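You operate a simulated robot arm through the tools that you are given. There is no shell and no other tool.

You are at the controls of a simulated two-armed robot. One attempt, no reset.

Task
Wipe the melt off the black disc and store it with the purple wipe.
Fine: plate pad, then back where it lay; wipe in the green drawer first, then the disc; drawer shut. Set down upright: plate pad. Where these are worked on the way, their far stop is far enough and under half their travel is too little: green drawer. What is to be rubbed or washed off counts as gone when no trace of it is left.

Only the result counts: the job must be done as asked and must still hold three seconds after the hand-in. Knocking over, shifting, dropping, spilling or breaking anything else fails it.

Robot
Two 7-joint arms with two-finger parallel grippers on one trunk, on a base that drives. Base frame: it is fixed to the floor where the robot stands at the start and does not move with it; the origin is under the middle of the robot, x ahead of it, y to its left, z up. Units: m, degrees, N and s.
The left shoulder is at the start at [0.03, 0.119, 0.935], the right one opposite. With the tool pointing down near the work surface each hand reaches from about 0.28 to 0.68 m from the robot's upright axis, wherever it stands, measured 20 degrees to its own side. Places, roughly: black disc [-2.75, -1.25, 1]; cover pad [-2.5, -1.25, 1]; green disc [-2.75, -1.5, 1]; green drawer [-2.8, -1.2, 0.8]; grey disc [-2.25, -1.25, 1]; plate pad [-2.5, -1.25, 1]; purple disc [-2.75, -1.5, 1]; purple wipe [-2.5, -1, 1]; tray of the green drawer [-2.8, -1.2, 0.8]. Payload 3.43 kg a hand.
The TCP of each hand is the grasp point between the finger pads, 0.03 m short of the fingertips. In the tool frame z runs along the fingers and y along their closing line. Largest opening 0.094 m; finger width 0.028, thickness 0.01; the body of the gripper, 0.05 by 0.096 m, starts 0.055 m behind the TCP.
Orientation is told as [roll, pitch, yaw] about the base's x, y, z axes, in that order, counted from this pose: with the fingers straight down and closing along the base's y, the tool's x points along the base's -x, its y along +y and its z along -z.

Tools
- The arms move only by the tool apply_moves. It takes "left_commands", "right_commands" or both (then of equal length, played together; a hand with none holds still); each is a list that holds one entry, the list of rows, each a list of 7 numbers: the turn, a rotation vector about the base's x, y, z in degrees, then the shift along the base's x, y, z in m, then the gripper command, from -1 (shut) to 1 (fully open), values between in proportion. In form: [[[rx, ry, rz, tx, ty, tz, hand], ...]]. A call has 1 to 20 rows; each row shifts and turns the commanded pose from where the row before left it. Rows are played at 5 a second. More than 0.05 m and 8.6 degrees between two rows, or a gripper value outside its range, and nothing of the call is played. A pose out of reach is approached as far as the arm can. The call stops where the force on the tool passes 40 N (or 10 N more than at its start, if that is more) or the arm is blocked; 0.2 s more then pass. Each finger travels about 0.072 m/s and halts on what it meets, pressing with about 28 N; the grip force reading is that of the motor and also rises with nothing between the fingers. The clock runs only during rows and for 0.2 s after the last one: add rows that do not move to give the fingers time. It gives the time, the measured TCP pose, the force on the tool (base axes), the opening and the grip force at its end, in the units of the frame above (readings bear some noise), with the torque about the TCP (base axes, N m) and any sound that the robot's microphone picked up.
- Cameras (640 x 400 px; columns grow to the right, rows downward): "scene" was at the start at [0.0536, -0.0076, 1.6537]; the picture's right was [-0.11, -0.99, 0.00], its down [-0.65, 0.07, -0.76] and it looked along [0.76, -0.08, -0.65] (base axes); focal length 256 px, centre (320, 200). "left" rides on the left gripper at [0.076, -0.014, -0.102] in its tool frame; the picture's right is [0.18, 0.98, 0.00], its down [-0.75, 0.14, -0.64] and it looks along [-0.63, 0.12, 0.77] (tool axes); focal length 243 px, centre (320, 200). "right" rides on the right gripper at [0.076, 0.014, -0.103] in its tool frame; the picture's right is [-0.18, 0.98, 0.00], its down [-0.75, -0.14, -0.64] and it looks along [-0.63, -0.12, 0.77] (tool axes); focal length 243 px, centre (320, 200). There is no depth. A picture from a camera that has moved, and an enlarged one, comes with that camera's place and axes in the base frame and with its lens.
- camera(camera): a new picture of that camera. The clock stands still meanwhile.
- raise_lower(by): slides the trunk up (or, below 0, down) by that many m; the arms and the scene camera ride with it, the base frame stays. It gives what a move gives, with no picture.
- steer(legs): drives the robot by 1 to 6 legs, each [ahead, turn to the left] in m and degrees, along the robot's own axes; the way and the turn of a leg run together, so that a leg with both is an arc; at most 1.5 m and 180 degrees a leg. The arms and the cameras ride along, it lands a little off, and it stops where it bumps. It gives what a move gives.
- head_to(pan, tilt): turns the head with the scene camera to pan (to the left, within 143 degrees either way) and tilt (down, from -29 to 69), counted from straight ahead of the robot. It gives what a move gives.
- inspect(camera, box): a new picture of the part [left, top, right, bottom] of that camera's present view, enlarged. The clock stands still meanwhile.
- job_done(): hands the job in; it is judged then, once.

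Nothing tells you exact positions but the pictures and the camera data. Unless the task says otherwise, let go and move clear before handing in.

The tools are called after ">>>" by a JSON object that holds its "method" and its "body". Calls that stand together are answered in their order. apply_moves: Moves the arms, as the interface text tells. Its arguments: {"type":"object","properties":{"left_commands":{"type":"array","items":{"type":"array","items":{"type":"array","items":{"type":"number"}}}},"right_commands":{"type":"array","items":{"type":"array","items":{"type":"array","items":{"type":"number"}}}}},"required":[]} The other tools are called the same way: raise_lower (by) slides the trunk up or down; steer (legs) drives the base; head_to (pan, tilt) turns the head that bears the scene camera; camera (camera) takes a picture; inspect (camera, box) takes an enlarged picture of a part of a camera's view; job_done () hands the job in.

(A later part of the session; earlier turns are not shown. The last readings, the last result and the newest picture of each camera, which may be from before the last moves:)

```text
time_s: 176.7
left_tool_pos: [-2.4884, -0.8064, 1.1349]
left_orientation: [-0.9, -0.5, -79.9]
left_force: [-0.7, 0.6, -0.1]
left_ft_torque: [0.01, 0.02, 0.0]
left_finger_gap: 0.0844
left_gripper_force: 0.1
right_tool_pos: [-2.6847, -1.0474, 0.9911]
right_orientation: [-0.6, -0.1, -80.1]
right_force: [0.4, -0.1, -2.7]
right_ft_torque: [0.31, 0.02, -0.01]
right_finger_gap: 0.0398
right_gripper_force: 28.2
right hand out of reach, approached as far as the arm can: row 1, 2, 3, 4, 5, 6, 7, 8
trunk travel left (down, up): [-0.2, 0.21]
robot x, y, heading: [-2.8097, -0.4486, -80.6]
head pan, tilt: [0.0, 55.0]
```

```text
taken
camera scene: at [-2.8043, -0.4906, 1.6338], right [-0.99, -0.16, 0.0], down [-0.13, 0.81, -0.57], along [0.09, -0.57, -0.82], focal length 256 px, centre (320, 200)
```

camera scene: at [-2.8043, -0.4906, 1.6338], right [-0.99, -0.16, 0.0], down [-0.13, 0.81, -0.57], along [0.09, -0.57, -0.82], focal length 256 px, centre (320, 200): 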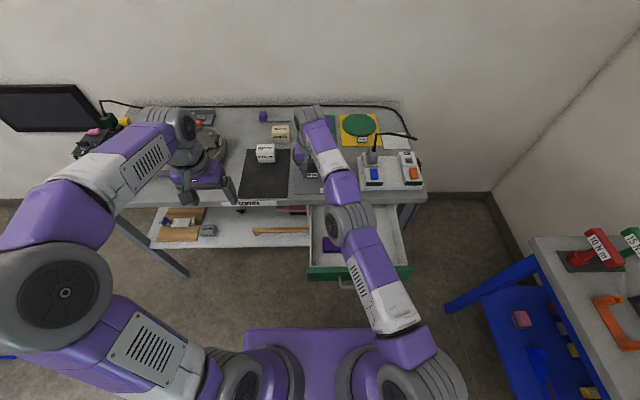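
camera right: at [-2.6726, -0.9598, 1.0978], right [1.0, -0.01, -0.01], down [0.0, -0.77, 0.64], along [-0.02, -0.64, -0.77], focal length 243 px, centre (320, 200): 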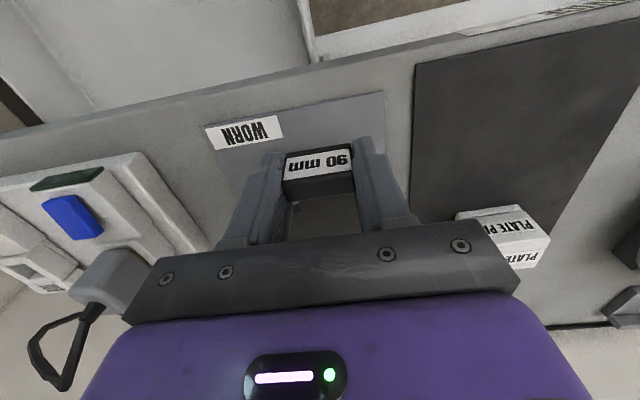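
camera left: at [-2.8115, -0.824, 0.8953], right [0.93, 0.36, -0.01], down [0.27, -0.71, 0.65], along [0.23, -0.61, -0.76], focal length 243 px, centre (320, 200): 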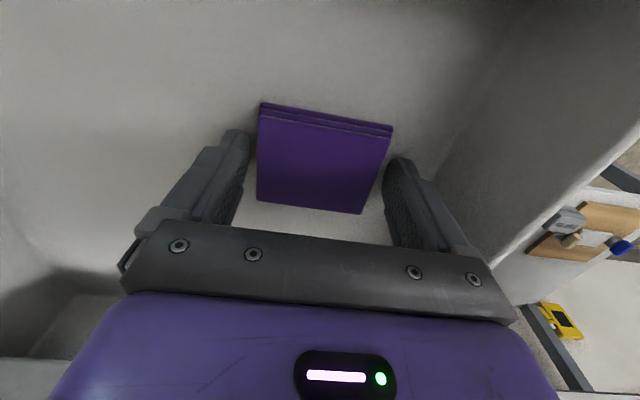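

The elbow is at its straight singularity. I'll go back down low (where the arm was within reach), then draw inward at that height.

>>> {"method": "apply_moves", "body": {"right_commands": [[[0, 0, 0, -0.002, -0.004, -0.008, -1], [0, 0, 0, -0.002, -0.004, -0.01, -1], [0, 0, 0, -0.002, -0.004, -0.01, -1], [0, 0, 0, -0.002, -0.004, -0.01, -1], [0, 0, 0, -0.002, -0.003, -0.009, -1], [0, 0, 0, 0, 0, 0, -1]]]}}

>>> {"method": "inspect", "body": {"camera": "scene", "box": [260, 120, 420, 220]}}

```text
time_s: 178.1
left_tool_pos: [-2.4885, -0.8061, 1.1344]
left_orientation: [-1.0, -0.6, -79.8]
left_force: [0.1, 0.1, 0.0]
left_ft_torque: [0.02, 0.0, 0.0]
left_finger_gap: 0.0846
left_gripper_force: 0.0
right_tool_pos: [-2.696, -1.0613, 0.9429]
right_orientation: [-0.6, -0.1, -80.1]
right_force: [-0.4, -0.4, -3.1]
right_ft_torque: [0.32, 0.1, -0.01]
right_finger_gap: 0.0396
right_gripper_force: 28.4
right hand out of reach, approached as far as the arm can: row 3
trunk travel left (down, up): [-0.2, 0.21]
robot x, y, heading: [-2.8124, -0.4516, -80.2]
head pan, tilt: [0.0, 55.0]
```

```text
4.00 times, centred on (340, 170) of scene
camera zoom: at [-2.8043, -0.4906, 1.6338], right [-0.99, -0.16, 0.0], down [-0.13, 0.81, -0.57], along [0.09, -0.57, -0.82], focal length 1024 px, centre (240, 320)
```

zoom: 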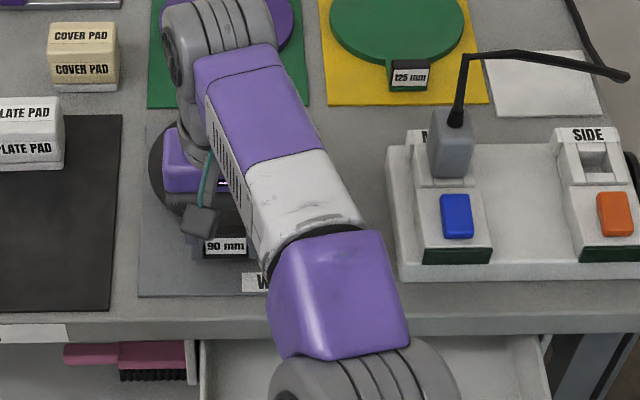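

>>> {"method": "apply_moves", "body": {"right_commands": [[[0, 0, 0, 0, 0, 0, -1], [0, 0, 0, 0, 0, 0, -1], [0, 0, 0, -0.001, 0.005, 0, -1], [0, 0, 0, -0.001, 0.005, 0, -1], [0, 0, 0, -0.001, 0.005, 0, -1], [0, 0, 0, 0, 0, 0, -1]]]}}

```text
time_s: 179.5
left_tool_pos: [-2.4878, -0.8067, 1.1349]
left_orientation: [-0.9, -0.6, -79.8]
left_force: [-0.3, -0.5, 0.2]
left_ft_torque: [-0.02, 0.01, -0.03]
left_finger_gap: 0.0845
left_gripper_force: 0.1
right_tool_pos: [-2.694, -1.0572, 0.9438]
right_orientation: [-0.5, -0.1, -80.1]
right_force: [0.6, -0.2, -4.3]
right_ft_torque: [0.35, 0.06, -0.04]
right_finger_gap: 0.0399
right_gripper_force: 28.2
right hand out of reach, approached as far as the arm can: row 4, 5
trunk travel left (down, up): [-0.2, 0.21]
robot x, y, heading: [-2.8095, -0.451, -80.5]
head pan, tilt: [0.0, 55.0]
```

The elbow is locked straight, so I'll treat the arm as rigid: sync the command, then back the base to draw the disc over the tray.

>>> {"method": "apply_moves", "body": {"right_commands": [[[0, 0, 0, 0.0038, -0.0085, 0.0045, -1], [0, 0, 0, 0.0038, -0.0085, 0.0045, -1], [0, 0, 0, 0, 0, 0, -1]]]}}

>>> {"method": "steer", "body": {"legs": [[-0.1, 0]]}}

>>> {"method": "camera", "body": {"camera": "scene"}}

```text
time_s: 180.3
left_tool_pos: [-2.4878, -0.8075, 1.1356]
left_orientation: [-0.9, -0.6, -79.9]
left_force: [0.1, -0.5, -0.5]
left_ft_torque: [0.02, 0.01, -0.02]
left_finger_gap: 0.0845
left_gripper_force: 0.1
right_tool_pos: [-2.6946, -1.0583, 0.9519]
right_orientation: [-0.6, -0.1, -80.1]
right_force: [0.4, -0.2, -3.3]
right_ft_torque: [0.29, 0.02, 0.01]
right_finger_gap: 0.0399
right_gripper_force: 28.0
right hand out of reach, approached as far as the arm can: row 1, 2
trunk travel left (down, up): [-0.2, 0.21]
robot x, y, heading: [-2.8125, -0.4493, -80.4]
head pan, tilt: [0.0, 55.0]
```

```text
time_s: 181.5
left_tool_pos: [-2.5044, -0.7103, 1.1349]
left_orientation: [-0.9, -0.5, -79.8]
left_force: [-0.8, -0.3, 0.7]
left_ft_torque: [-0.01, 0.02, -0.01]
left_finger_gap: 0.0846
left_gripper_force: 0.1
right_tool_pos: [-2.7107, -0.9617, 0.9506]
right_orientation: [-0.7, -0.1, -80.1]
right_force: [-0.5, -0.1, -3.0]
right_ft_torque: [0.28, 0.06, 0.0]
right_finger_gap: 0.0398
right_gripper_force: 28.7
trunk travel left (down, up): [-0.2, 0.21]
robot x, y, heading: [-2.8292, -0.3543, -80.6]
head pan, tilt: [0.0, 55.0]
```

```text
taken
camera scene: at [-2.8205, -0.3936, 1.6338], right [-0.99, -0.16, 0.0], down [-0.13, 0.81, -0.57], along [0.09, -0.57, -0.82], focal length 256 px, centre (320, 200)
```

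scene: 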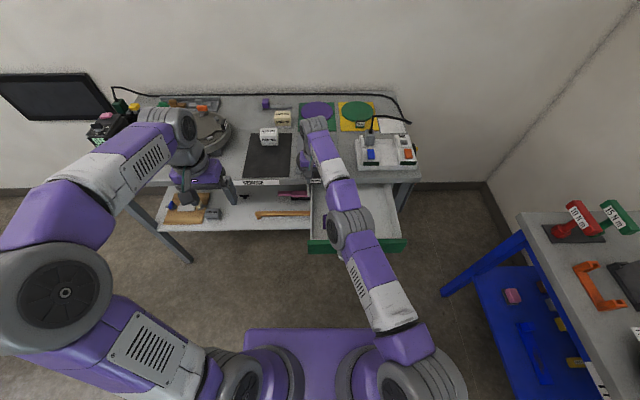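

>>> {"method": "steer", "body": {"legs": [[-0.12, 0], [0, -8]]}}

>>> {"method": "camera", "body": {"camera": "scene"}}

>>> {"method": "inspect", "body": {"camera": "scene", "box": [220, 120, 420, 245]}}

>>> {"method": "camera", "body": {"camera": "right"}}

```text
time_s: 183.3
left_tool_pos: [-2.575, -0.6318, 1.1349]
left_orientation: [-0.9, -0.6, -87.5]
left_force: [-0.4, 0.0, -0.3]
left_ft_torque: [0.01, 0.0, 0.01]
left_finger_gap: 0.0845
left_gripper_force: 0.1
right_tool_pos: [-2.8139, -0.8535, 0.9498]
right_orientation: [-0.5, -0.1, -87.9]
right_force: [0.2, 0.6, -3.6]
right_ft_torque: [0.3, -0.04, -0.01]
right_finger_gap: 0.0399
right_gripper_force: 27.9
trunk travel left (down, up): [-0.2, 0.21]
robot x, y, heading: [-2.8485, -0.233, -88.2]
head pan, tilt: [0.0, 55.0]
```

```text
taken
camera scene: at [-2.8467, -0.2757, 1.6338], right [-1.0, -0.03, 0.0], down [-0.02, 0.82, -0.57], along [0.02, -0.57, -0.82], focal length 256 px, centre (320, 200)
```

scene: 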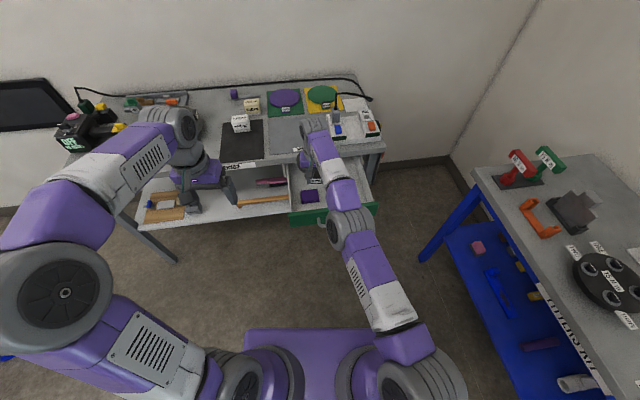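

```text
3.20 times, centred on (320, 182) of scene
camera zoom: at [-2.8467, -0.2757, 1.6338], right [-1.0, -0.03, 0.0], down [-0.02, 0.82, -0.57], along [0.02, -0.57, -0.82], focal length 820 px, centre (320, 256)
```

zoom: 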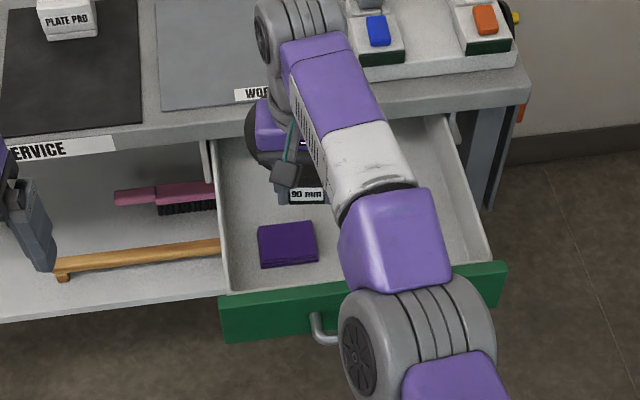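

```text
taken
camera right: at [-2.8019, -0.776, 1.0517], right [0.99, -0.15, -0.01], down [-0.11, -0.76, 0.64], along [-0.1, -0.64, -0.76], focal length 243 px, centre (320, 200)
```

right: 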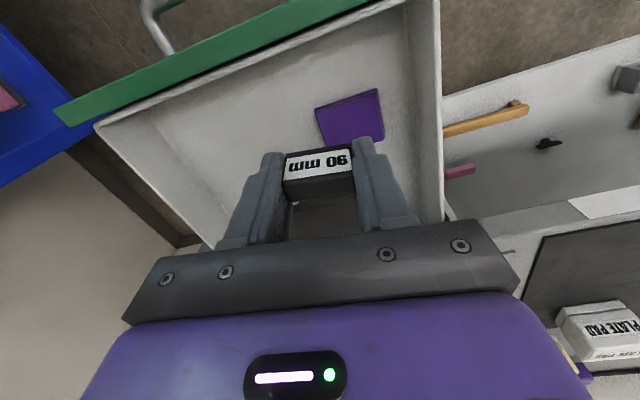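

Geometry of the tray refined: front inner edge centre ≈(-2.878,-0.818), exposed depth ≈0.206 m. Turn a bit more so the disc centre comes over (-2.911,-0.945).

>>> {"method": "steer", "body": {"legs": [[0.005, -8.5]]}}

>>> {"method": "camera", "body": {"camera": "right"}}

>>> {"method": "inspect", "body": {"camera": "scene", "box": [220, 120, 420, 245]}}

```text
time_s: 184.3
left_tool_pos: [-2.636, -0.6713, 1.1344]
left_orientation: [-1.0, -0.5, -95.8]
left_force: [0.2, -0.5, -0.2]
left_ft_torque: [0.01, -0.03, 0.01]
left_finger_gap: 0.0846
left_gripper_force: 0.0
right_tool_pos: [-2.9028, -0.8563, 0.951]
right_orientation: [-0.6, 0.0, -96.3]
right_force: [-0.4, 0.4, -3.2]
right_ft_torque: [0.34, -0.06, -0.03]
right_finger_gap: 0.04
right_gripper_force: 28.0
trunk travel left (down, up): [-0.2, 0.21]
robot x, y, heading: [-2.8488, -0.2408, -96.6]
head pan, tilt: [0.0, 55.0]
```

```text
taken
camera right: at [-2.8806, -0.782, 1.0515], right [0.96, -0.29, -0.01], down [-0.22, -0.73, 0.64], along [-0.19, -0.61, -0.77], focal length 243 px, centre (320, 200)
```

right: 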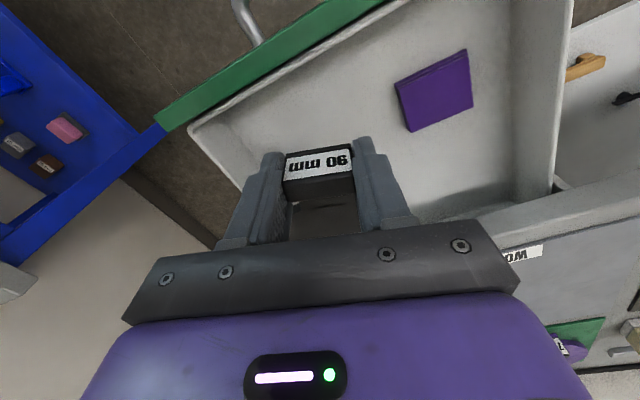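

```text
3.20 times, centred on (320, 182) of scene
camera zoom: at [-2.8531, -0.2805, 1.6338], right [-0.99, 0.11, 0.0], down [0.09, 0.81, -0.57], along [-0.07, -0.57, -0.82], focal length 820 px, centre (320, 256)
```

zoom: 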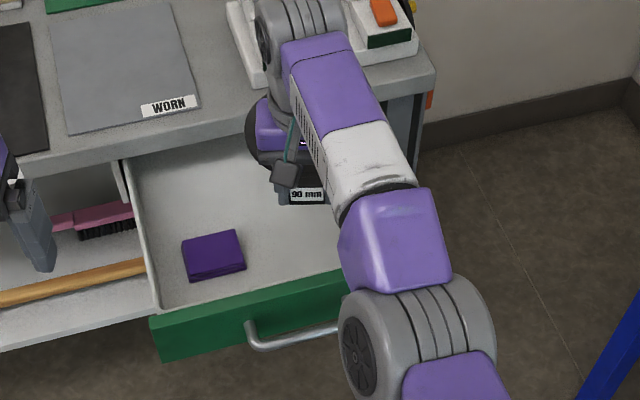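

Disc centre is now right over the free part of the tray. Lower with the trunk in stages.

>>> {"method": "raise_lower", "body": {"by": -0.08}}

>>> {"method": "camera", "body": {"camera": "right"}}

>>> {"method": "camera", "body": {"camera": "scene"}}

>>> {"method": "camera", "body": {"camera": "left"}}

```text
time_s: 185.5
left_tool_pos: [-2.6356, -0.6715, 1.0541]
left_orientation: [-0.9, -0.6, -95.8]
left_force: [0.3, -0.9, 0.0]
left_ft_torque: [-0.02, 0.05, 0.03]
left_finger_gap: 0.0846
left_gripper_force: 0.1
right_tool_pos: [-2.9035, -0.8555, 0.8705]
right_orientation: [-0.7, -0.1, -96.2]
right_force: [-0.2, 0.4, -4.3]
right_ft_torque: [0.33, 0.0, 0.01]
right_finger_gap: 0.0399
right_gripper_force: 28.4
trunk travel left (down, up): [-0.12, 0.29]
robot x, y, heading: [-2.8483, -0.2374, -97.0]
head pan, tilt: [0.0, 55.0]
```

```text
taken
camera right: at [-2.8802, -0.7816, 0.972], right [0.96, -0.29, -0.01], down [-0.21, -0.73, 0.64], along [-0.19, -0.61, -0.76], focal length 243 px, centre (320, 200)
```

right: 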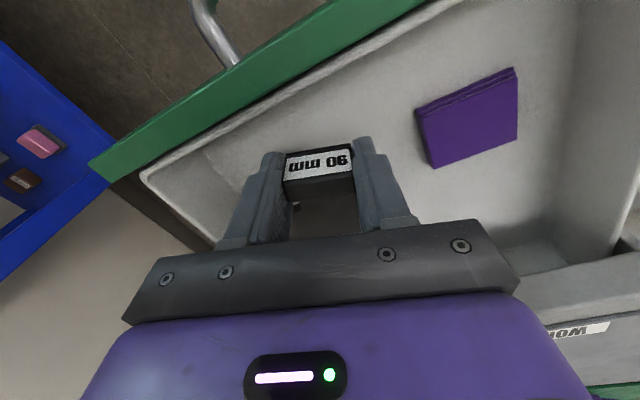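

```text
taken
camera scene: at [-2.8524, -0.2799, 1.5539], right [-0.99, 0.11, 0.0], down [0.09, 0.81, -0.57], along [-0.07, -0.57, -0.82], focal length 256 px, centre (320, 200)
```

scene: 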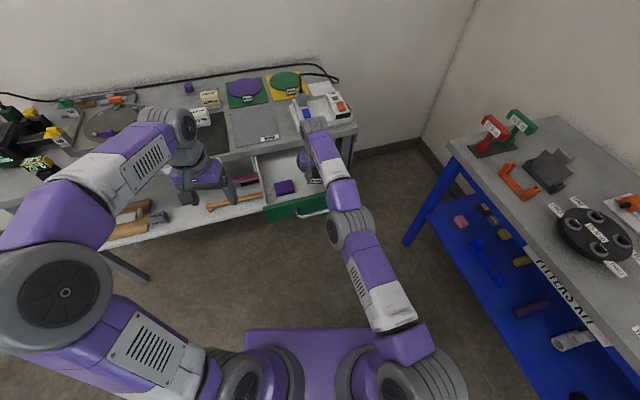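

```text
taken
camera left: at [-2.6392, -0.5937, 1.1562], right [1.0, 0.08, -0.02], down [0.08, -0.76, 0.65], along [0.04, -0.65, -0.76], focal length 243 px, centre (320, 200)
```

left: 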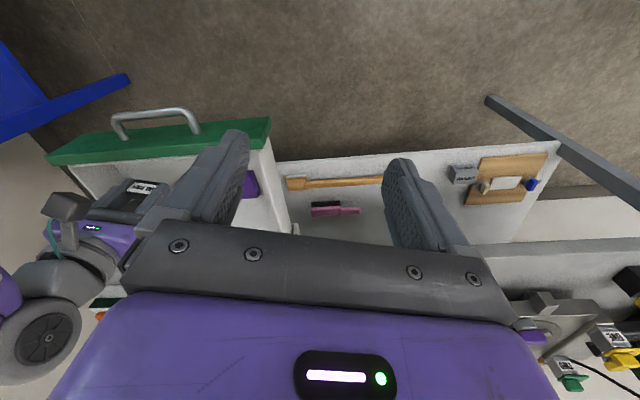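

>>> {"method": "inspect", "body": {"camera": "left", "box": [40, 90, 300, 252]}}

>>> {"method": "inspect", "body": {"camera": "scene", "box": [230, 110, 390, 210]}}

```text
2.46 times, centred on (170, 171) of left
camera zoom: at [-2.6392, -0.5937, 1.1562], right [1.0, 0.08, -0.02], down [0.08, -0.76, 0.65], along [0.04, -0.65, -0.76], focal length 597 px, centre (689, 271)
```

zoom: 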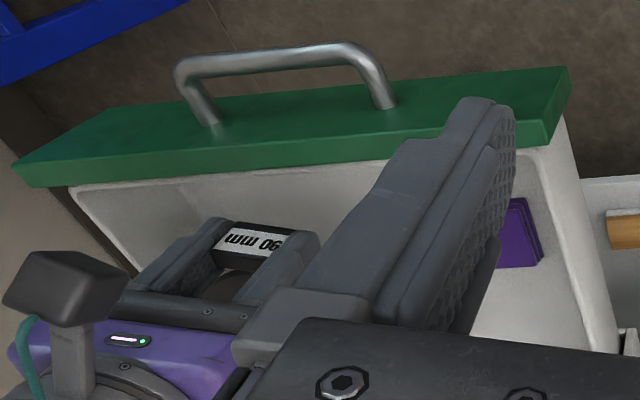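

```text
4.00 times, centred on (310, 160) of scene
camera zoom: at [-2.8524, -0.2799, 1.5539], right [-0.99, 0.11, 0.0], down [0.09, 0.81, -0.57], along [-0.07, -0.57, -0.82], focal length 1024 px, centre (360, 360)
```

zoom: 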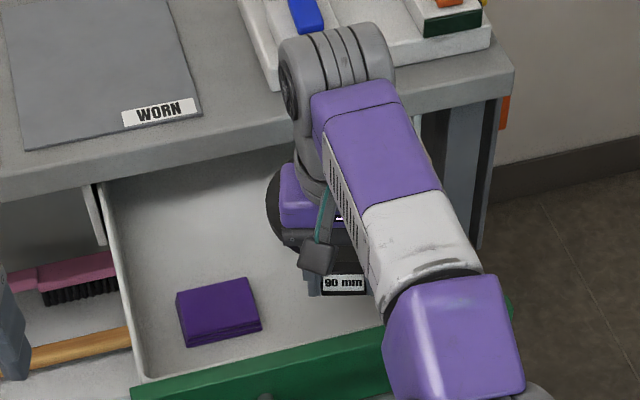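

Clear. Continue lowering.

>>> {"method": "raise_lower", "body": {"by": -0.05}}

>>> {"method": "camera", "body": {"camera": "right"}}

>>> {"method": "inspect", "body": {"camera": "left", "box": [40, 90, 300, 252]}}

```text
time_s: 186.4
left_tool_pos: [-2.6351, -0.6716, 1.0037]
left_orientation: [-0.8, -0.6, -95.8]
left_force: [-0.6, 0.4, 0.1]
left_ft_torque: [0.0, 0.01, 0.02]
left_finger_gap: 0.0845
left_gripper_force: 0.0
right_tool_pos: [-2.9031, -0.8563, 0.8206]
right_orientation: [-0.7, 0.0, -96.1]
right_force: [-0.3, -0.4, -2.9]
right_ft_torque: [0.27, 0.02, 0.0]
right_finger_gap: 0.0401
right_gripper_force: 27.3
trunk travel left (down, up): [-0.07, 0.34]
robot x, y, heading: [-2.8475, -0.2357, -96.5]
head pan, tilt: [0.0, 55.0]
```

```text
taken
camera right: at [-2.8802, -0.7815, 0.9219], right [0.96, -0.29, -0.01], down [-0.21, -0.73, 0.64], along [-0.19, -0.61, -0.77], focal length 243 px, centre (320, 200)
```

right: 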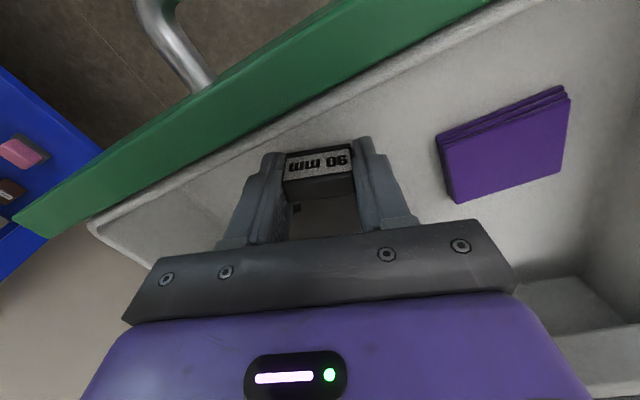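

```text
2.46 times, centred on (170, 171) of left
camera zoom: at [-2.6392, -0.5937, 1.1061], right [1.0, 0.08, -0.02], down [0.08, -0.76, 0.65], along [0.04, -0.65, -0.76], focal length 597 px, centre (689, 271)
```

zoom: 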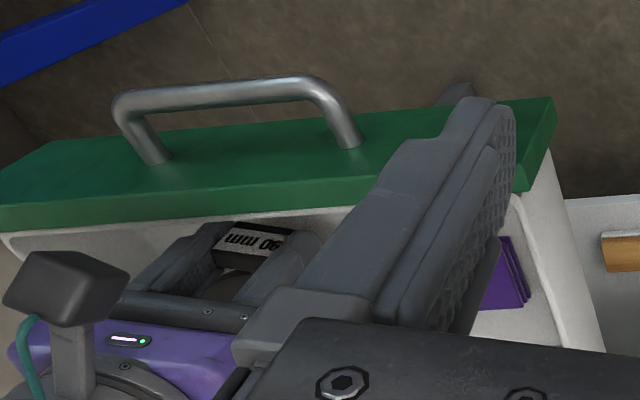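

>>> {"method": "raise_lower", "body": {"by": -0.018}}

>>> {"method": "raise_lower", "body": {"by": -0.004}}

>>> {"method": "raise_lower", "body": {"by": -0.003}}

```text
time_s: 187.1
left_tool_pos: [-2.6352, -0.67, 0.9875]
left_orientation: [-0.9, -0.7, -95.9]
left_force: [0.5, 0.2, 0.9]
left_ft_torque: [0.01, -0.01, -0.01]
left_finger_gap: 0.0848
left_gripper_force: 0.1
right_tool_pos: [-2.9041, -0.8572, 0.8027]
right_orientation: [-0.7, 0.0, -96.2]
right_force: [0.0, -0.3, -2.3]
right_ft_torque: [0.32, -0.04, 0.01]
right_finger_gap: 0.0399
right_gripper_force: 28.4
trunk travel left (down, up): [-0.052, 0.358]
robot x, y, heading: [-2.8486, -0.2402, -96.6]
head pan, tilt: [0.0, 55.0]
```

```text
time_s: 187.6
left_tool_pos: [-2.6339, -0.671, 0.9826]
left_orientation: [-0.9, -0.6, -95.8]
left_force: [0.6, -0.3, 0.2]
left_ft_torque: [0.0, 0.02, -0.05]
left_finger_gap: 0.0845
left_gripper_force: 0.1
right_tool_pos: [-2.903, -0.8565, 0.7985]
right_orientation: [-0.6, 0.0, -96.2]
right_force: [0.6, 0.2, -2.8]
right_ft_torque: [0.3, 0.0, 0.02]
right_finger_gap: 0.0399
right_gripper_force: 27.8
trunk travel left (down, up): [-0.048, 0.362]
robot x, y, heading: [-2.8453, -0.2415, -96.5]
head pan, tilt: [0.0, 55.0]
```

```text
time_s: 188.1
left_tool_pos: [-2.6355, -0.6709, 0.98]
left_orientation: [-1.0, -0.5, -95.8]
left_force: [0.2, -0.1, -1.4]
left_ft_torque: [0.02, 0.01, 0.03]
left_finger_gap: 0.0844
left_gripper_force: 0.1
right_tool_pos: [-2.904, -0.8558, 0.7972]
right_orientation: [-0.4, -0.1, -96.2]
right_force: [0.4, 0.5, 1.6]
right_ft_torque: [-0.44, -0.39, 0.01]
right_finger_gap: 0.0401
right_gripper_force: 28.0
trunk travel left (down, up): [-0.045, 0.365]
robot x, y, heading: [-2.8486, -0.24, -96.5]
head pan, tilt: [0.0, 55.0]
```

Disc touches the tray floor. One more millimetre, then open.

>>> {"method": "raise_lower", "body": {"by": -0.001}}

>>> {"method": "apply_moves", "body": {"right_commands": [[[0, 0, 0, 0, 0, 0, -0.1], [0, 0, 0, 0, 0, 0, 0.1], [0, 0, 0, 0, 0, 0, 0.2], [0, 0, 0, 0, 0, 0, 0.2]]]}}

>>> {"method": "camera", "body": {"camera": "right"}}

```text
time_s: 188.6
left_tool_pos: [-2.6355, -0.6707, 0.9785]
left_orientation: [-0.9, -0.6, -95.8]
left_force: [-0.1, -0.1, 0.7]
left_ft_torque: [-0.04, -0.01, 0.03]
left_finger_gap: 0.0847
left_gripper_force: 0.1
right_tool_pos: [-2.9025, -0.8554, 0.7957]
right_orientation: [-0.5, -0.3, -96.2]
right_force: [-0.7, -1.0, 7.6]
right_ft_torque: [-0.83, -0.68, -0.06]
right_finger_gap: 0.0399
right_gripper_force: 28.2
trunk travel left (down, up): [-0.044, 0.366]
robot x, y, heading: [-2.8447, -0.242, -96.4]
head pan, tilt: [0.0, 55.0]
```

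```text
time_s: 189.6
left_tool_pos: [-2.6351, -0.6708, 0.9785]
left_orientation: [-1.0, -0.6, -95.8]
left_force: [-0.1, 0.0, -0.6]
left_ft_torque: [0.0, 0.01, -0.01]
left_finger_gap: 0.0845
left_gripper_force: 0.0
right_tool_pos: [-2.9038, -0.8564, 0.7953]
right_orientation: [-0.6, 0.0, -96.2]
right_force: [0.4, 0.0, -0.7]
right_ft_torque: [-0.02, -0.01, -0.03]
right_finger_gap: 0.0565
right_gripper_force: 0.0
trunk travel left (down, up): [-0.044, 0.366]
robot x, y, heading: [-2.8467, -0.2419, -96.6]
head pan, tilt: [0.0, 55.0]
```

```text
taken
camera right: at [-2.8801, -0.7815, 0.8958], right [0.96, -0.29, -0.01], down [-0.21, -0.73, 0.64], along [-0.19, -0.61, -0.77], focal length 243 px, centre (320, 200)
```

right: 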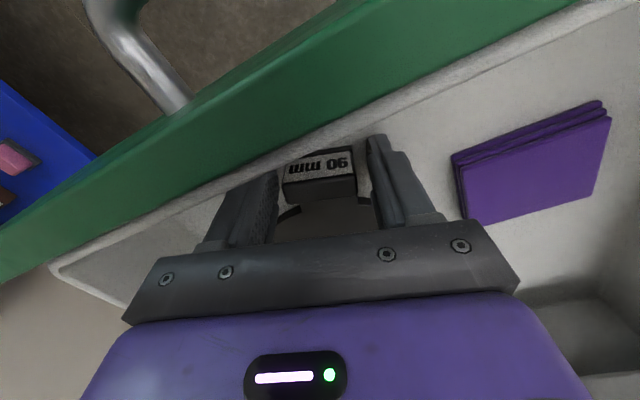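

Released. Raise the trunk straight up to pull the fingers clear of the tag and tray.

>>> {"method": "raise_lower", "body": {"by": 0.06}}

>>> {"method": "raise_lower", "body": {"by": 0.2}}

>>> {"method": "camera", "body": {"camera": "right"}}

>>> {"method": "camera", "body": {"camera": "scene"}}

```text
time_s: 190.6
left_tool_pos: [-2.6348, -0.6704, 1.0384]
left_orientation: [-0.8, -0.7, -95.8]
left_force: [-1.0, 0.4, 0.0]
left_ft_torque: [-0.01, -0.01, 0.05]
left_finger_gap: 0.0847
left_gripper_force: 0.1
right_tool_pos: [-2.9039, -0.8546, 0.8541]
right_orientation: [-0.6, 0.0, -96.3]
right_force: [-0.2, 0.3, -0.4]
right_ft_torque: [0.0, -0.02, 0.0]
right_finger_gap: 0.0563
right_gripper_force: 0.1
trunk travel left (down, up): [-0.104, 0.306]
robot x, y, heading: [-2.8451, -0.2428, -96.3]
head pan, tilt: [0.0, 55.0]
```

```text
time_s: 192.8
left_tool_pos: [-2.6344, -0.6699, 1.2391]
left_orientation: [-0.9, -0.6, -95.9]
left_force: [0.0, 0.6, 0.5]
left_ft_torque: [0.0, -0.01, 0.01]
left_finger_gap: 0.0844
left_gripper_force: 0.1
right_tool_pos: [-2.9024, -0.8565, 1.0536]
right_orientation: [-0.6, 0.0, -96.2]
right_force: [0.6, -0.3, -0.5]
right_ft_torque: [-0.02, 0.02, 0.0]
right_finger_gap: 0.0565
right_gripper_force: 0.0
trunk travel left (down, up): [-0.304, 0.106]
robot x, y, heading: [-2.8461, -0.2408, -96.6]
head pan, tilt: [0.0, 55.0]
```

```text
taken
camera right: at [-2.8801, -0.7816, 1.1556], right [0.96, -0.29, -0.01], down [-0.21, -0.73, 0.64], along [-0.19, -0.61, -0.77], focal length 243 px, centre (320, 200)
```

right: 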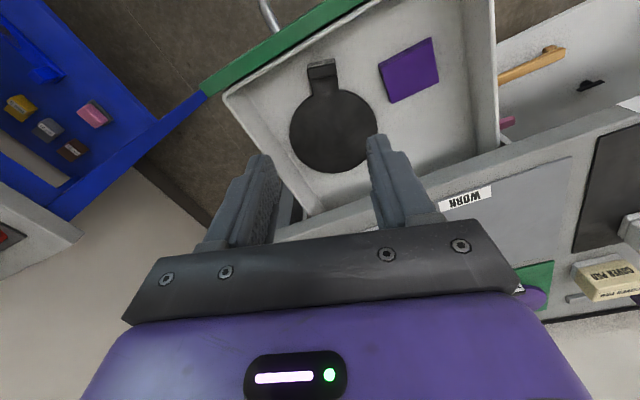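

```text
taken
camera scene: at [-2.8523, -0.2798, 1.7377], right [-0.99, 0.11, 0.0], down [0.09, 0.81, -0.57], along [-0.07, -0.57, -0.82], focal length 256 px, centre (320, 200)
```

scene: 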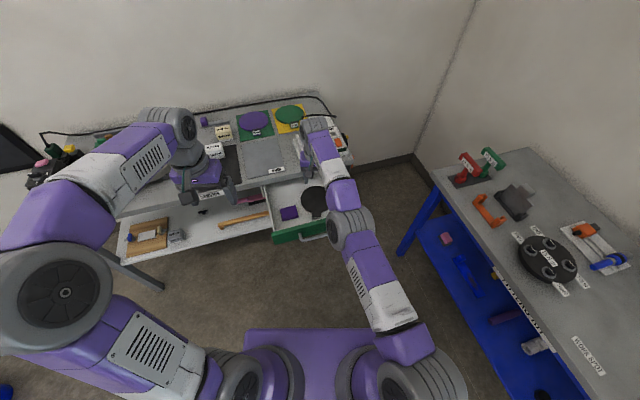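

Disc and wipe lie flat side by side inside the tray. To shut the drawer I need the right hand in front of it; I'll try to free the locked elbow by moving sideways/up in small steps.

>>> {"method": "apply_moves", "body": {"right_commands": [[[0, 0, 0, -0.01, 0, 0.01, 0.2], [0, 0, 0, -0.015, 0, 0.01, 0.2], [0, 0, 0, -0.015, 0.005, 0.005, 0.2], [0, 0, 0, -0.015, 0.005, 0, 0.2], [0, 0, 0, -0.015, 0.01, 0, 0.2], [0, 0, 0, -0.015, 0.01, 0, 0.2], [0, 0, 0, 0, 0, 0, 0.2]]]}}

>>> {"method": "camera", "body": {"camera": "scene"}}

```text
time_s: 194.4
left_tool_pos: [-2.6343, -0.671, 1.2371]
left_orientation: [-0.9, -0.6, -95.6]
left_force: [0.2, 0.2, 0.3]
left_ft_torque: [0.03, 0.01, 0.0]
left_finger_gap: 0.0846
left_gripper_force: 0.1
right_tool_pos: [-2.9845, -0.86, 1.0867]
right_orientation: [-0.6, 0.0, -96.3]
right_force: [0.4, -0.1, -0.6]
right_ft_torque: [-0.01, -0.03, -0.02]
right_finger_gap: 0.0565
right_gripper_force: 0.0
right hand out of reach, approached as far as the arm can: row 3, 4, 5, 6
trunk travel left (down, up): [-0.304, 0.106]
robot x, y, heading: [-2.8509, -0.2376, -96.3]
head pan, tilt: [0.0, 55.0]
```

```text
taken
camera scene: at [-2.852, -0.2797, 1.7378], right [-0.99, 0.11, 0.0], down [0.09, 0.81, -0.57], along [-0.07, -0.57, -0.82], focal length 256 px, centre (320, 200)
```

scene: 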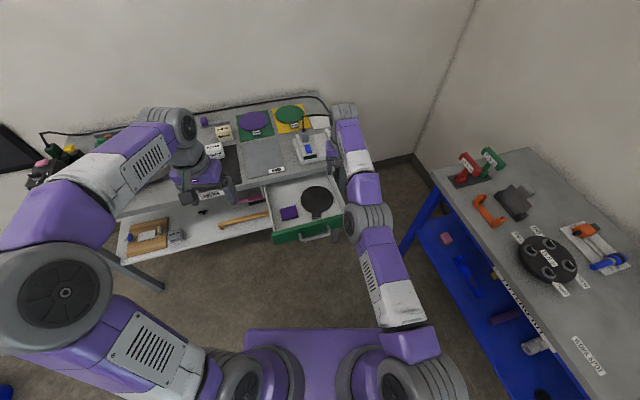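

The elbow remains straight, which is fine: I'll use the base to push. Close the fingers, reposition the base so the hand comes down in front of the handle.

>>> {"method": "apply_moves", "body": {"right_commands": [[[0, 0, 0, 0, -0.01, 0.003, -1], [0, 0, 0, 0, -0.01, 0.003, -1], [0, 0, 0, 0, 0, 0, -1], [0, 0, 0, 0, 0, 0, -1]]]}}

>>> {"method": "steer", "body": {"legs": [[0, 36], [-0.19, 0], [0, -20]]}}

>>> {"method": "camera", "body": {"camera": "scene"}}

>>> {"method": "camera", "body": {"camera": "right"}}

```text
time_s: 195.4
left_tool_pos: [-2.6352, -0.67, 1.2385]
left_orientation: [-1.0, -0.6, -95.8]
left_force: [0.3, -0.7, -0.3]
left_ft_torque: [-0.03, -0.03, 0.0]
left_finger_gap: 0.0846
left_gripper_force: 0.1
right_tool_pos: [-2.9852, -0.8622, 1.0872]
right_orientation: [-0.6, -0.1, -96.2]
right_force: [-0.1, 0.3, -0.3]
right_ft_torque: [0.0, -0.01, -0.01]
right_finger_gap: 0.0002
right_gripper_force: 27.7
right hand out of reach, approached as far as the arm can: row 1, 2
trunk travel left (down, up): [-0.304, 0.106]
robot x, y, heading: [-2.8453, -0.2395, -96.5]
head pan, tilt: [0.0, 55.0]
```

```text
time_s: 199.7
left_tool_pos: [-2.6203, -0.433, 1.2396]
left_orientation: [-1.0, -0.7, -80.3]
left_force: [-0.9, 0.8, -0.1]
left_ft_torque: [0.03, 0.01, 0.0]
left_finger_gap: 0.0848
left_gripper_force: 0.0
right_tool_pos: [-2.9074, -0.7105, 1.0877]
right_orientation: [-0.6, 0.0, -80.7]
right_force: [-0.4, 0.7, 0.0]
right_ft_torque: [0.0, -0.02, 0.0]
right_finger_gap: 0.0
right_gripper_force: 27.9
trunk travel left (down, up): [-0.304, 0.106]
robot x, y, heading: [-2.9375, -0.0793, -80.9]
head pan, tilt: [0.0, 55.0]
```

```text
taken
camera scene: at [-2.9334, -0.1143, 1.7378], right [-0.99, -0.16, 0.0], down [-0.13, 0.81, -0.57], along [0.09, -0.57, -0.82], focal length 256 px, centre (320, 200)
```

scene: 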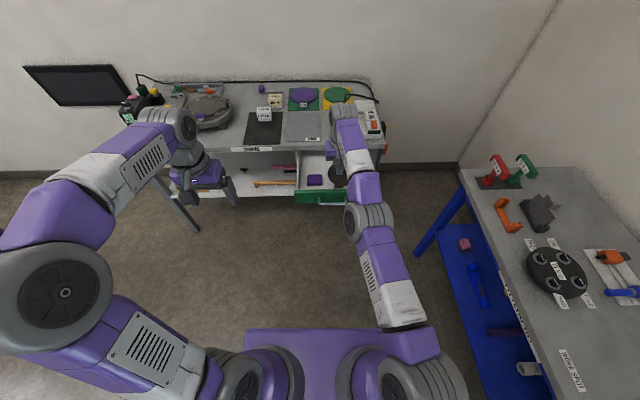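

```text
taken
camera right: at [-2.9042, -0.6324, 1.1883], right [1.0, -0.02, -0.01], down [-0.01, -0.77, 0.64], along [-0.02, -0.64, -0.77], focal length 243 px, centre (320, 200)
```

right: 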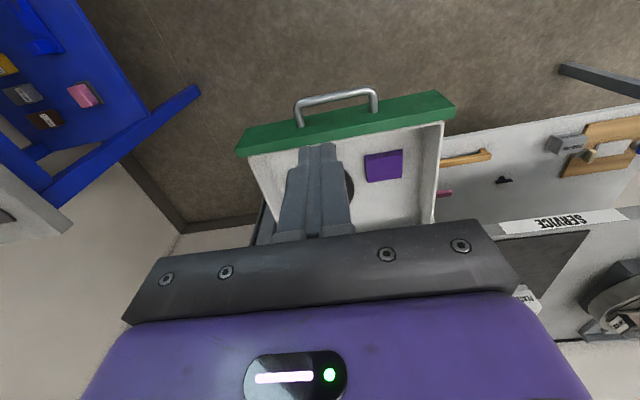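

The closed fingers are ~4 cm in front of the bar. Lower the trunk to bar height.

>>> {"method": "raise_lower", "body": {"by": -0.2}}

>>> {"method": "camera", "body": {"camera": "right"}}

>>> {"method": "camera", "body": {"camera": "left"}}

```text
time_s: 201.9
left_tool_pos: [-2.6197, -0.4342, 1.0388]
left_orientation: [-1.0, -0.6, -80.3]
left_force: [0.0, 0.4, -0.7]
left_ft_torque: [0.01, -0.01, 0.02]
left_finger_gap: 0.0846
left_gripper_force: 0.0
right_tool_pos: [-2.906, -0.7105, 0.8868]
right_orientation: [-0.6, 0.0, -80.7]
right_force: [0.1, 0.5, -0.3]
right_ft_torque: [-0.01, 0.01, -0.02]
right_finger_gap: 0.0
right_gripper_force: 28.2
trunk travel left (down, up): [-0.104, 0.306]
robot x, y, heading: [-2.9404, -0.0731, -81.1]
head pan, tilt: [0.0, 55.0]
```

```text
taken
camera right: at [-2.9038, -0.6322, 0.9887], right [1.0, -0.02, -0.01], down [-0.01, -0.77, 0.64], along [-0.02, -0.64, -0.77], focal length 243 px, centre (320, 200)
```

right: 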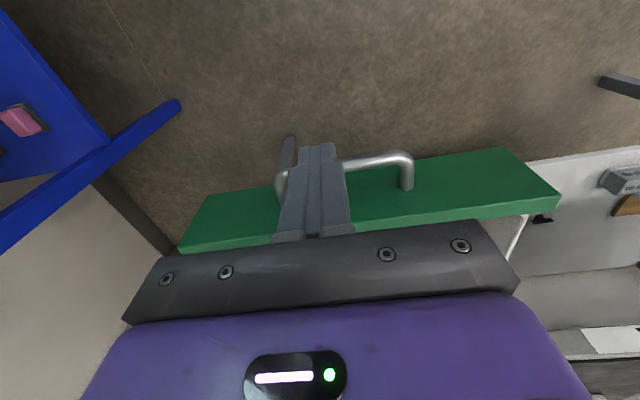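

```text
taken
camera left: at [-2.6444, -0.36, 1.1403], right [0.94, 0.35, -0.02], down [0.28, -0.71, 0.65], along [0.21, -0.61, -0.76], focal length 243 px, centre (320, 200)
```

left: 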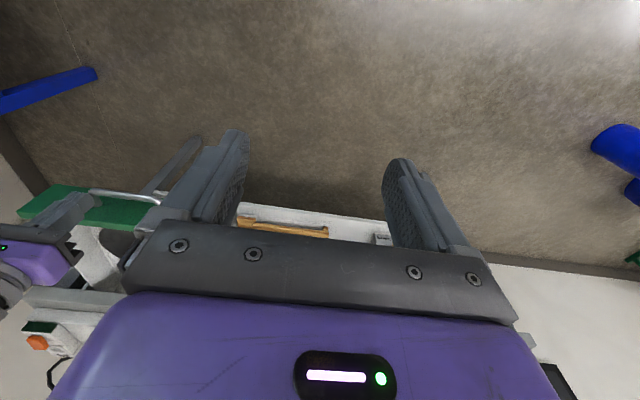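

>>> {"method": "raise_lower", "body": {"by": -0.087}}

>>> {"method": "camera", "body": {"camera": "right"}}

```text
time_s: 203.1
left_tool_pos: [-2.6188, -0.4333, 0.9516]
left_orientation: [-0.9, -0.6, -80.3]
left_force: [-0.3, -0.3, 0.0]
left_ft_torque: [0.01, 0.01, -0.03]
left_finger_gap: 0.0845
left_gripper_force: 0.0
right_tool_pos: [-2.9066, -0.7099, 0.8004]
right_orientation: [-0.5, 0.0, -80.8]
right_force: [0.0, -1.2, 0.0]
right_ft_torque: [0.03, 0.02, 0.02]
right_finger_gap: 0.0
right_gripper_force: 27.9
trunk travel left (down, up): [-0.017, 0.393]
robot x, y, heading: [-2.9372, -0.075, -81.2]
head pan, tilt: [0.0, 55.0]
```

```text
taken
camera right: at [-2.9039, -0.6321, 0.9018], right [1.0, -0.02, -0.01], down [-0.01, -0.76, 0.64], along [-0.02, -0.64, -0.77], focal length 243 px, centre (320, 200)
```

right: 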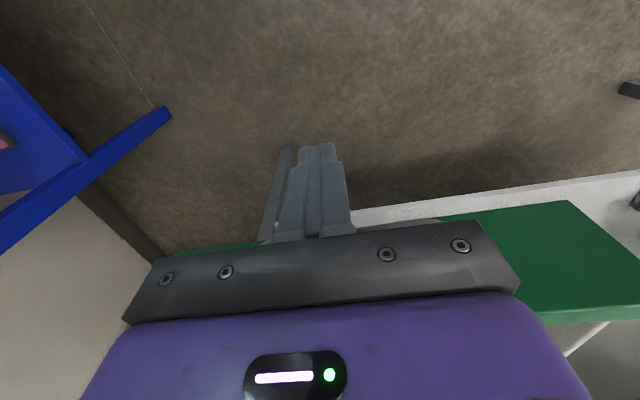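

Now push: drive forward in stages.

>>> {"method": "steer", "body": {"legs": [[0.1, 0]]}}

>>> {"method": "camera", "body": {"camera": "scene"}}

>>> {"method": "inspect", "body": {"camera": "scene", "box": [250, 100, 410, 200]}}

```text
time_s: 204.3
left_tool_pos: [-2.6045, -0.5313, 0.9506]
left_orientation: [-0.8, -0.5, -80.3]
left_force: [0.6, -0.9, -0.9]
left_ft_torque: [0.01, 0.01, 0.02]
left_finger_gap: 0.0847
left_gripper_force: 0.1
right_tool_pos: [-2.8897, -0.8091, 0.7999]
right_orientation: [-0.7, 0.0, -80.7]
right_force: [-0.3, -0.4, -0.6]
right_ft_torque: [0.01, -0.02, 0.0]
right_finger_gap: 0.0
right_gripper_force: 28.1
trunk travel left (down, up): [-0.017, 0.393]
robot x, y, heading: [-2.9233, -0.1706, -81.3]
head pan, tilt: [0.0, 55.0]
```

```text
taken
camera scene: at [-2.9173, -0.2127, 1.4508], right [-0.99, -0.16, 0.0], down [-0.13, 0.81, -0.57], along [0.09, -0.57, -0.82], focal length 256 px, centre (320, 200)
```

scene: 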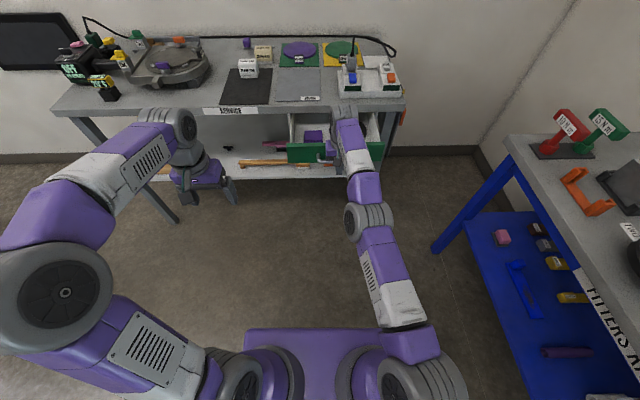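

```text
4.00 times, centred on (330, 150) of scene
camera zoom: at [-2.9173, -0.2127, 1.4508], right [-0.99, -0.16, 0.0], down [-0.13, 0.81, -0.57], along [0.09, -0.57, -0.82], focal length 1024 px, centre (280, 400)
```

zoom: 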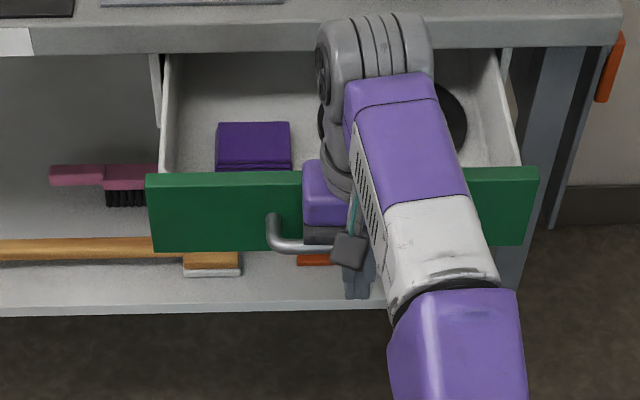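

Drawer is moving in smoothly. Continue.

>>> {"method": "steer", "body": {"legs": [[0.13, 0]]}}

>>> {"method": "inspect", "body": {"camera": "scene", "box": [250, 100, 410, 200]}}

>>> {"method": "camera", "body": {"camera": "right"}}

```text
time_s: 205.6
left_tool_pos: [-2.5824, -0.6545, 0.9524]
left_orientation: [-1.0, -0.4, -80.0]
left_force: [0.4, -1.2, 0.4]
left_ft_torque: [0.0, 0.0, 0.04]
left_finger_gap: 0.0845
left_gripper_force: 0.0
right_tool_pos: [-2.8682, -0.9331, 0.7994]
right_orientation: [-0.6, 0.0, -80.6]
right_force: [-0.7, 0.5, -0.2]
right_ft_torque: [0.02, 0.0, -0.03]
right_finger_gap: 0.0
right_gripper_force: 27.8
trunk travel left (down, up): [-0.017, 0.393]
robot x, y, heading: [-2.9046, -0.2965, -81.1]
head pan, tilt: [0.0, 55.0]
```

```text
4.00 times, centred on (330, 150) of scene
camera zoom: at [-2.8973, -0.3374, 1.4508], right [-0.99, -0.16, 0.0], down [-0.13, 0.81, -0.57], along [0.09, -0.57, -0.82], focal length 1024 px, centre (280, 400)
```

zoom: 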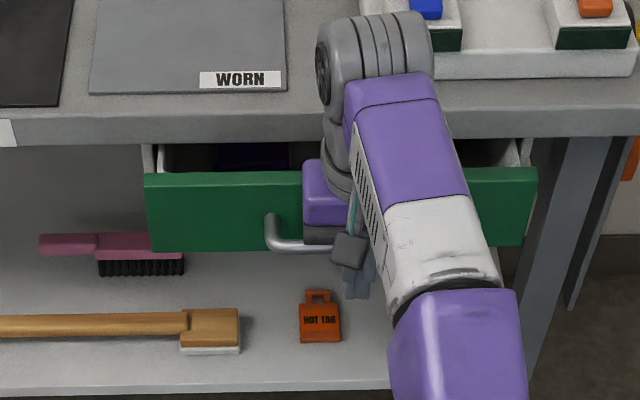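

```text
taken
camera right: at [-2.8668, -0.8552, 0.901], right [1.0, -0.02, -0.01], down [-0.01, -0.77, 0.64], along [-0.02, -0.64, -0.77], focal length 243 px, centre (320, 200)
```

right: 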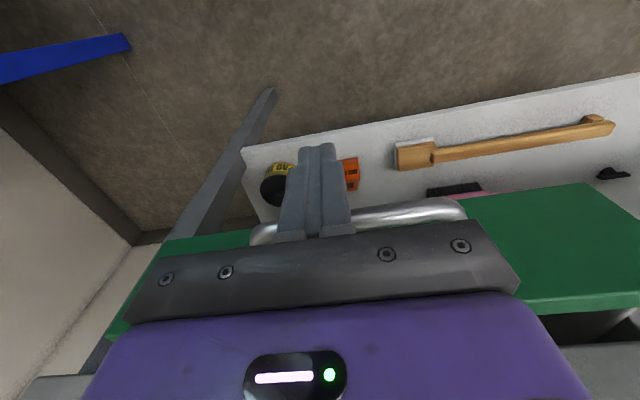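

>>> {"method": "steer", "body": {"legs": [[0.035, 0]]}}

>>> {"method": "steer", "body": {"legs": [[0.012, 0]]}}

>>> {"method": "inspect", "body": {"camera": "scene", "box": [250, 100, 410, 200]}}

>>> {"method": "camera", "body": {"camera": "right"}}

```text
time_s: 206.4
left_tool_pos: [-2.5776, -0.6886, 0.9512]
left_orientation: [-0.9, -0.5, -80.1]
left_force: [-0.7, -0.3, 0.4]
left_ft_torque: [0.03, 0.01, 0.04]
left_finger_gap: 0.0847
left_gripper_force: 0.0
right_tool_pos: [-2.8629, -0.9667, 0.7993]
right_orientation: [-0.6, 0.0, -80.6]
right_force: [-0.3, -0.8, -0.8]
right_ft_torque: [0.03, -0.01, -0.01]
right_finger_gap: 0.0
right_gripper_force: 27.8
trunk travel left (down, up): [-0.017, 0.393]
robot x, y, heading: [-2.8994, -0.3303, -80.9]
head pan, tilt: [0.0, 55.0]
```

```text
time_s: 207.2
left_tool_pos: [-2.5766, -0.6996, 0.9527]
left_orientation: [-1.0, -0.5, -80.3]
left_force: [-0.5, -0.2, 0.0]
left_ft_torque: [-0.01, -0.03, 0.01]
left_finger_gap: 0.0846
left_gripper_force: 0.0
right_tool_pos: [-2.8632, -0.977, 0.7989]
right_orientation: [-0.6, 0.1, -80.4]
right_force: [-0.8, 8.7, -0.8]
right_ft_torque: [-0.02, 0.0, 0.08]
right_finger_gap: 0.0
right_gripper_force: 28.0
trunk travel left (down, up): [-0.017, 0.393]
robot x, y, heading: [-2.8985, -0.3418, -81.2]
head pan, tilt: [0.0, 55.0]
```

```text
4.00 times, centred on (330, 150) of scene
camera zoom: at [-2.8903, -0.3814, 1.4508], right [-0.99, -0.16, 0.0], down [-0.13, 0.81, -0.57], along [0.09, -0.57, -0.82], focal length 1024 px, centre (280, 400)
```

zoom: 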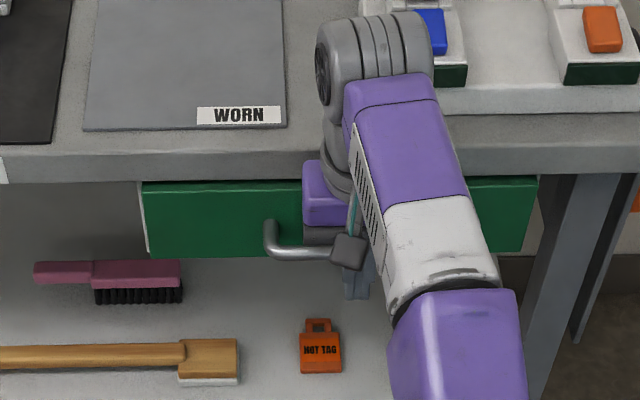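

```text
taken
camera right: at [-2.8595, -0.8998, 0.9013], right [1.0, -0.02, -0.01], down [-0.01, -0.77, 0.64], along [-0.02, -0.64, -0.77], focal length 243 px, centre (320, 200)
```

right: 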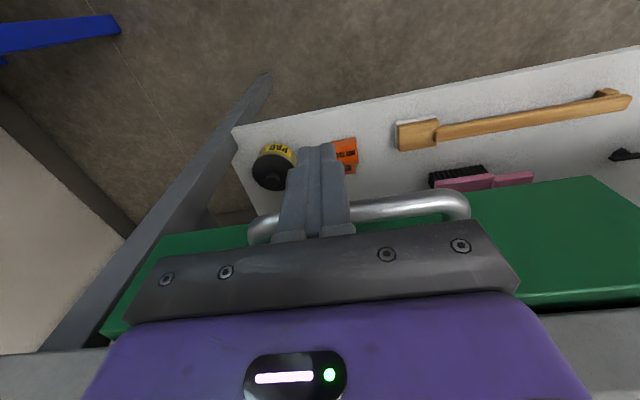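

Almost shut; the push force rises. A little more.

>>> {"method": "steer", "body": {"legs": [[0.006, 0]]}}

>>> {"method": "inspect", "body": {"camera": "right", "box": [400, 160, 640, 310]}}

>>> {"method": "inspect", "body": {"camera": "left", "box": [0, 100, 240, 250]}}

```text
time_s: 208.0
left_tool_pos: [-2.5749, -0.7041, 0.9511]
left_orientation: [-0.9, -0.6, -80.4]
left_force: [0.0, 0.4, -0.4]
left_ft_torque: [0.01, -0.01, -0.02]
left_finger_gap: 0.0843
left_gripper_force: 0.1
right_tool_pos: [-2.8611, -0.9767, 0.7999]
right_orientation: [-0.7, 1.3, -80.3]
right_force: [-3.0, 9.7, 4.4]
right_ft_torque: [-0.04, -0.04, 0.12]
right_finger_gap: 0.0001
right_gripper_force: 27.7
trunk travel left (down, up): [-0.017, 0.393]
robot x, y, heading: [-2.896, -0.3497, -81.0]
head pan, tilt: [0.0, 55.0]
stopped in leg 1: the force on the tool passed its limit at 44 N (the readings are from after the stop); the commanded pose is now the measured one
```

```text
2.67 times, centred on (520, 235) of right
camera zoom: at [-2.8592, -0.9021, 0.9029], right [1.0, -0.02, -0.02], down [0.0, -0.78, 0.63], along [-0.02, -0.63, -0.78], focal length 647 px, centre (-213, 107)
```

zoom: 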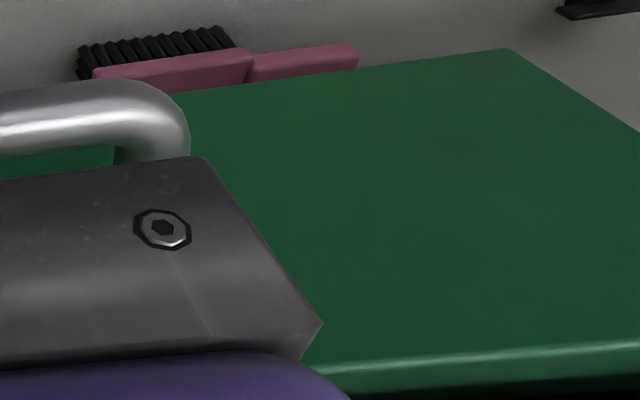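

```text
2.67 times, centred on (120, 175) of left
camera zoom: at [-2.6008, -0.6319, 1.0534], right [0.94, 0.35, -0.02], down [0.28, -0.71, 0.65], along [0.21, -0.61, -0.76], focal length 647 px, centre (853, 267)
```

zoom: 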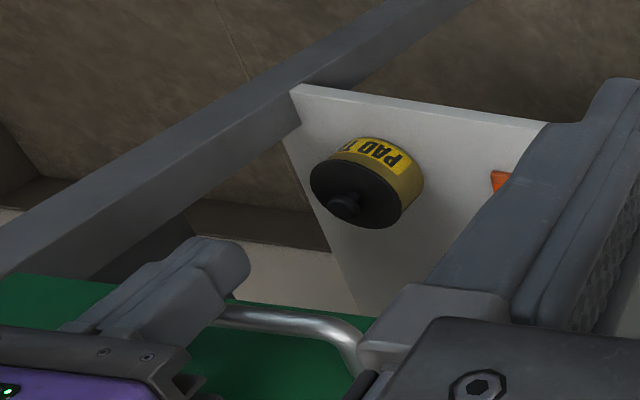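

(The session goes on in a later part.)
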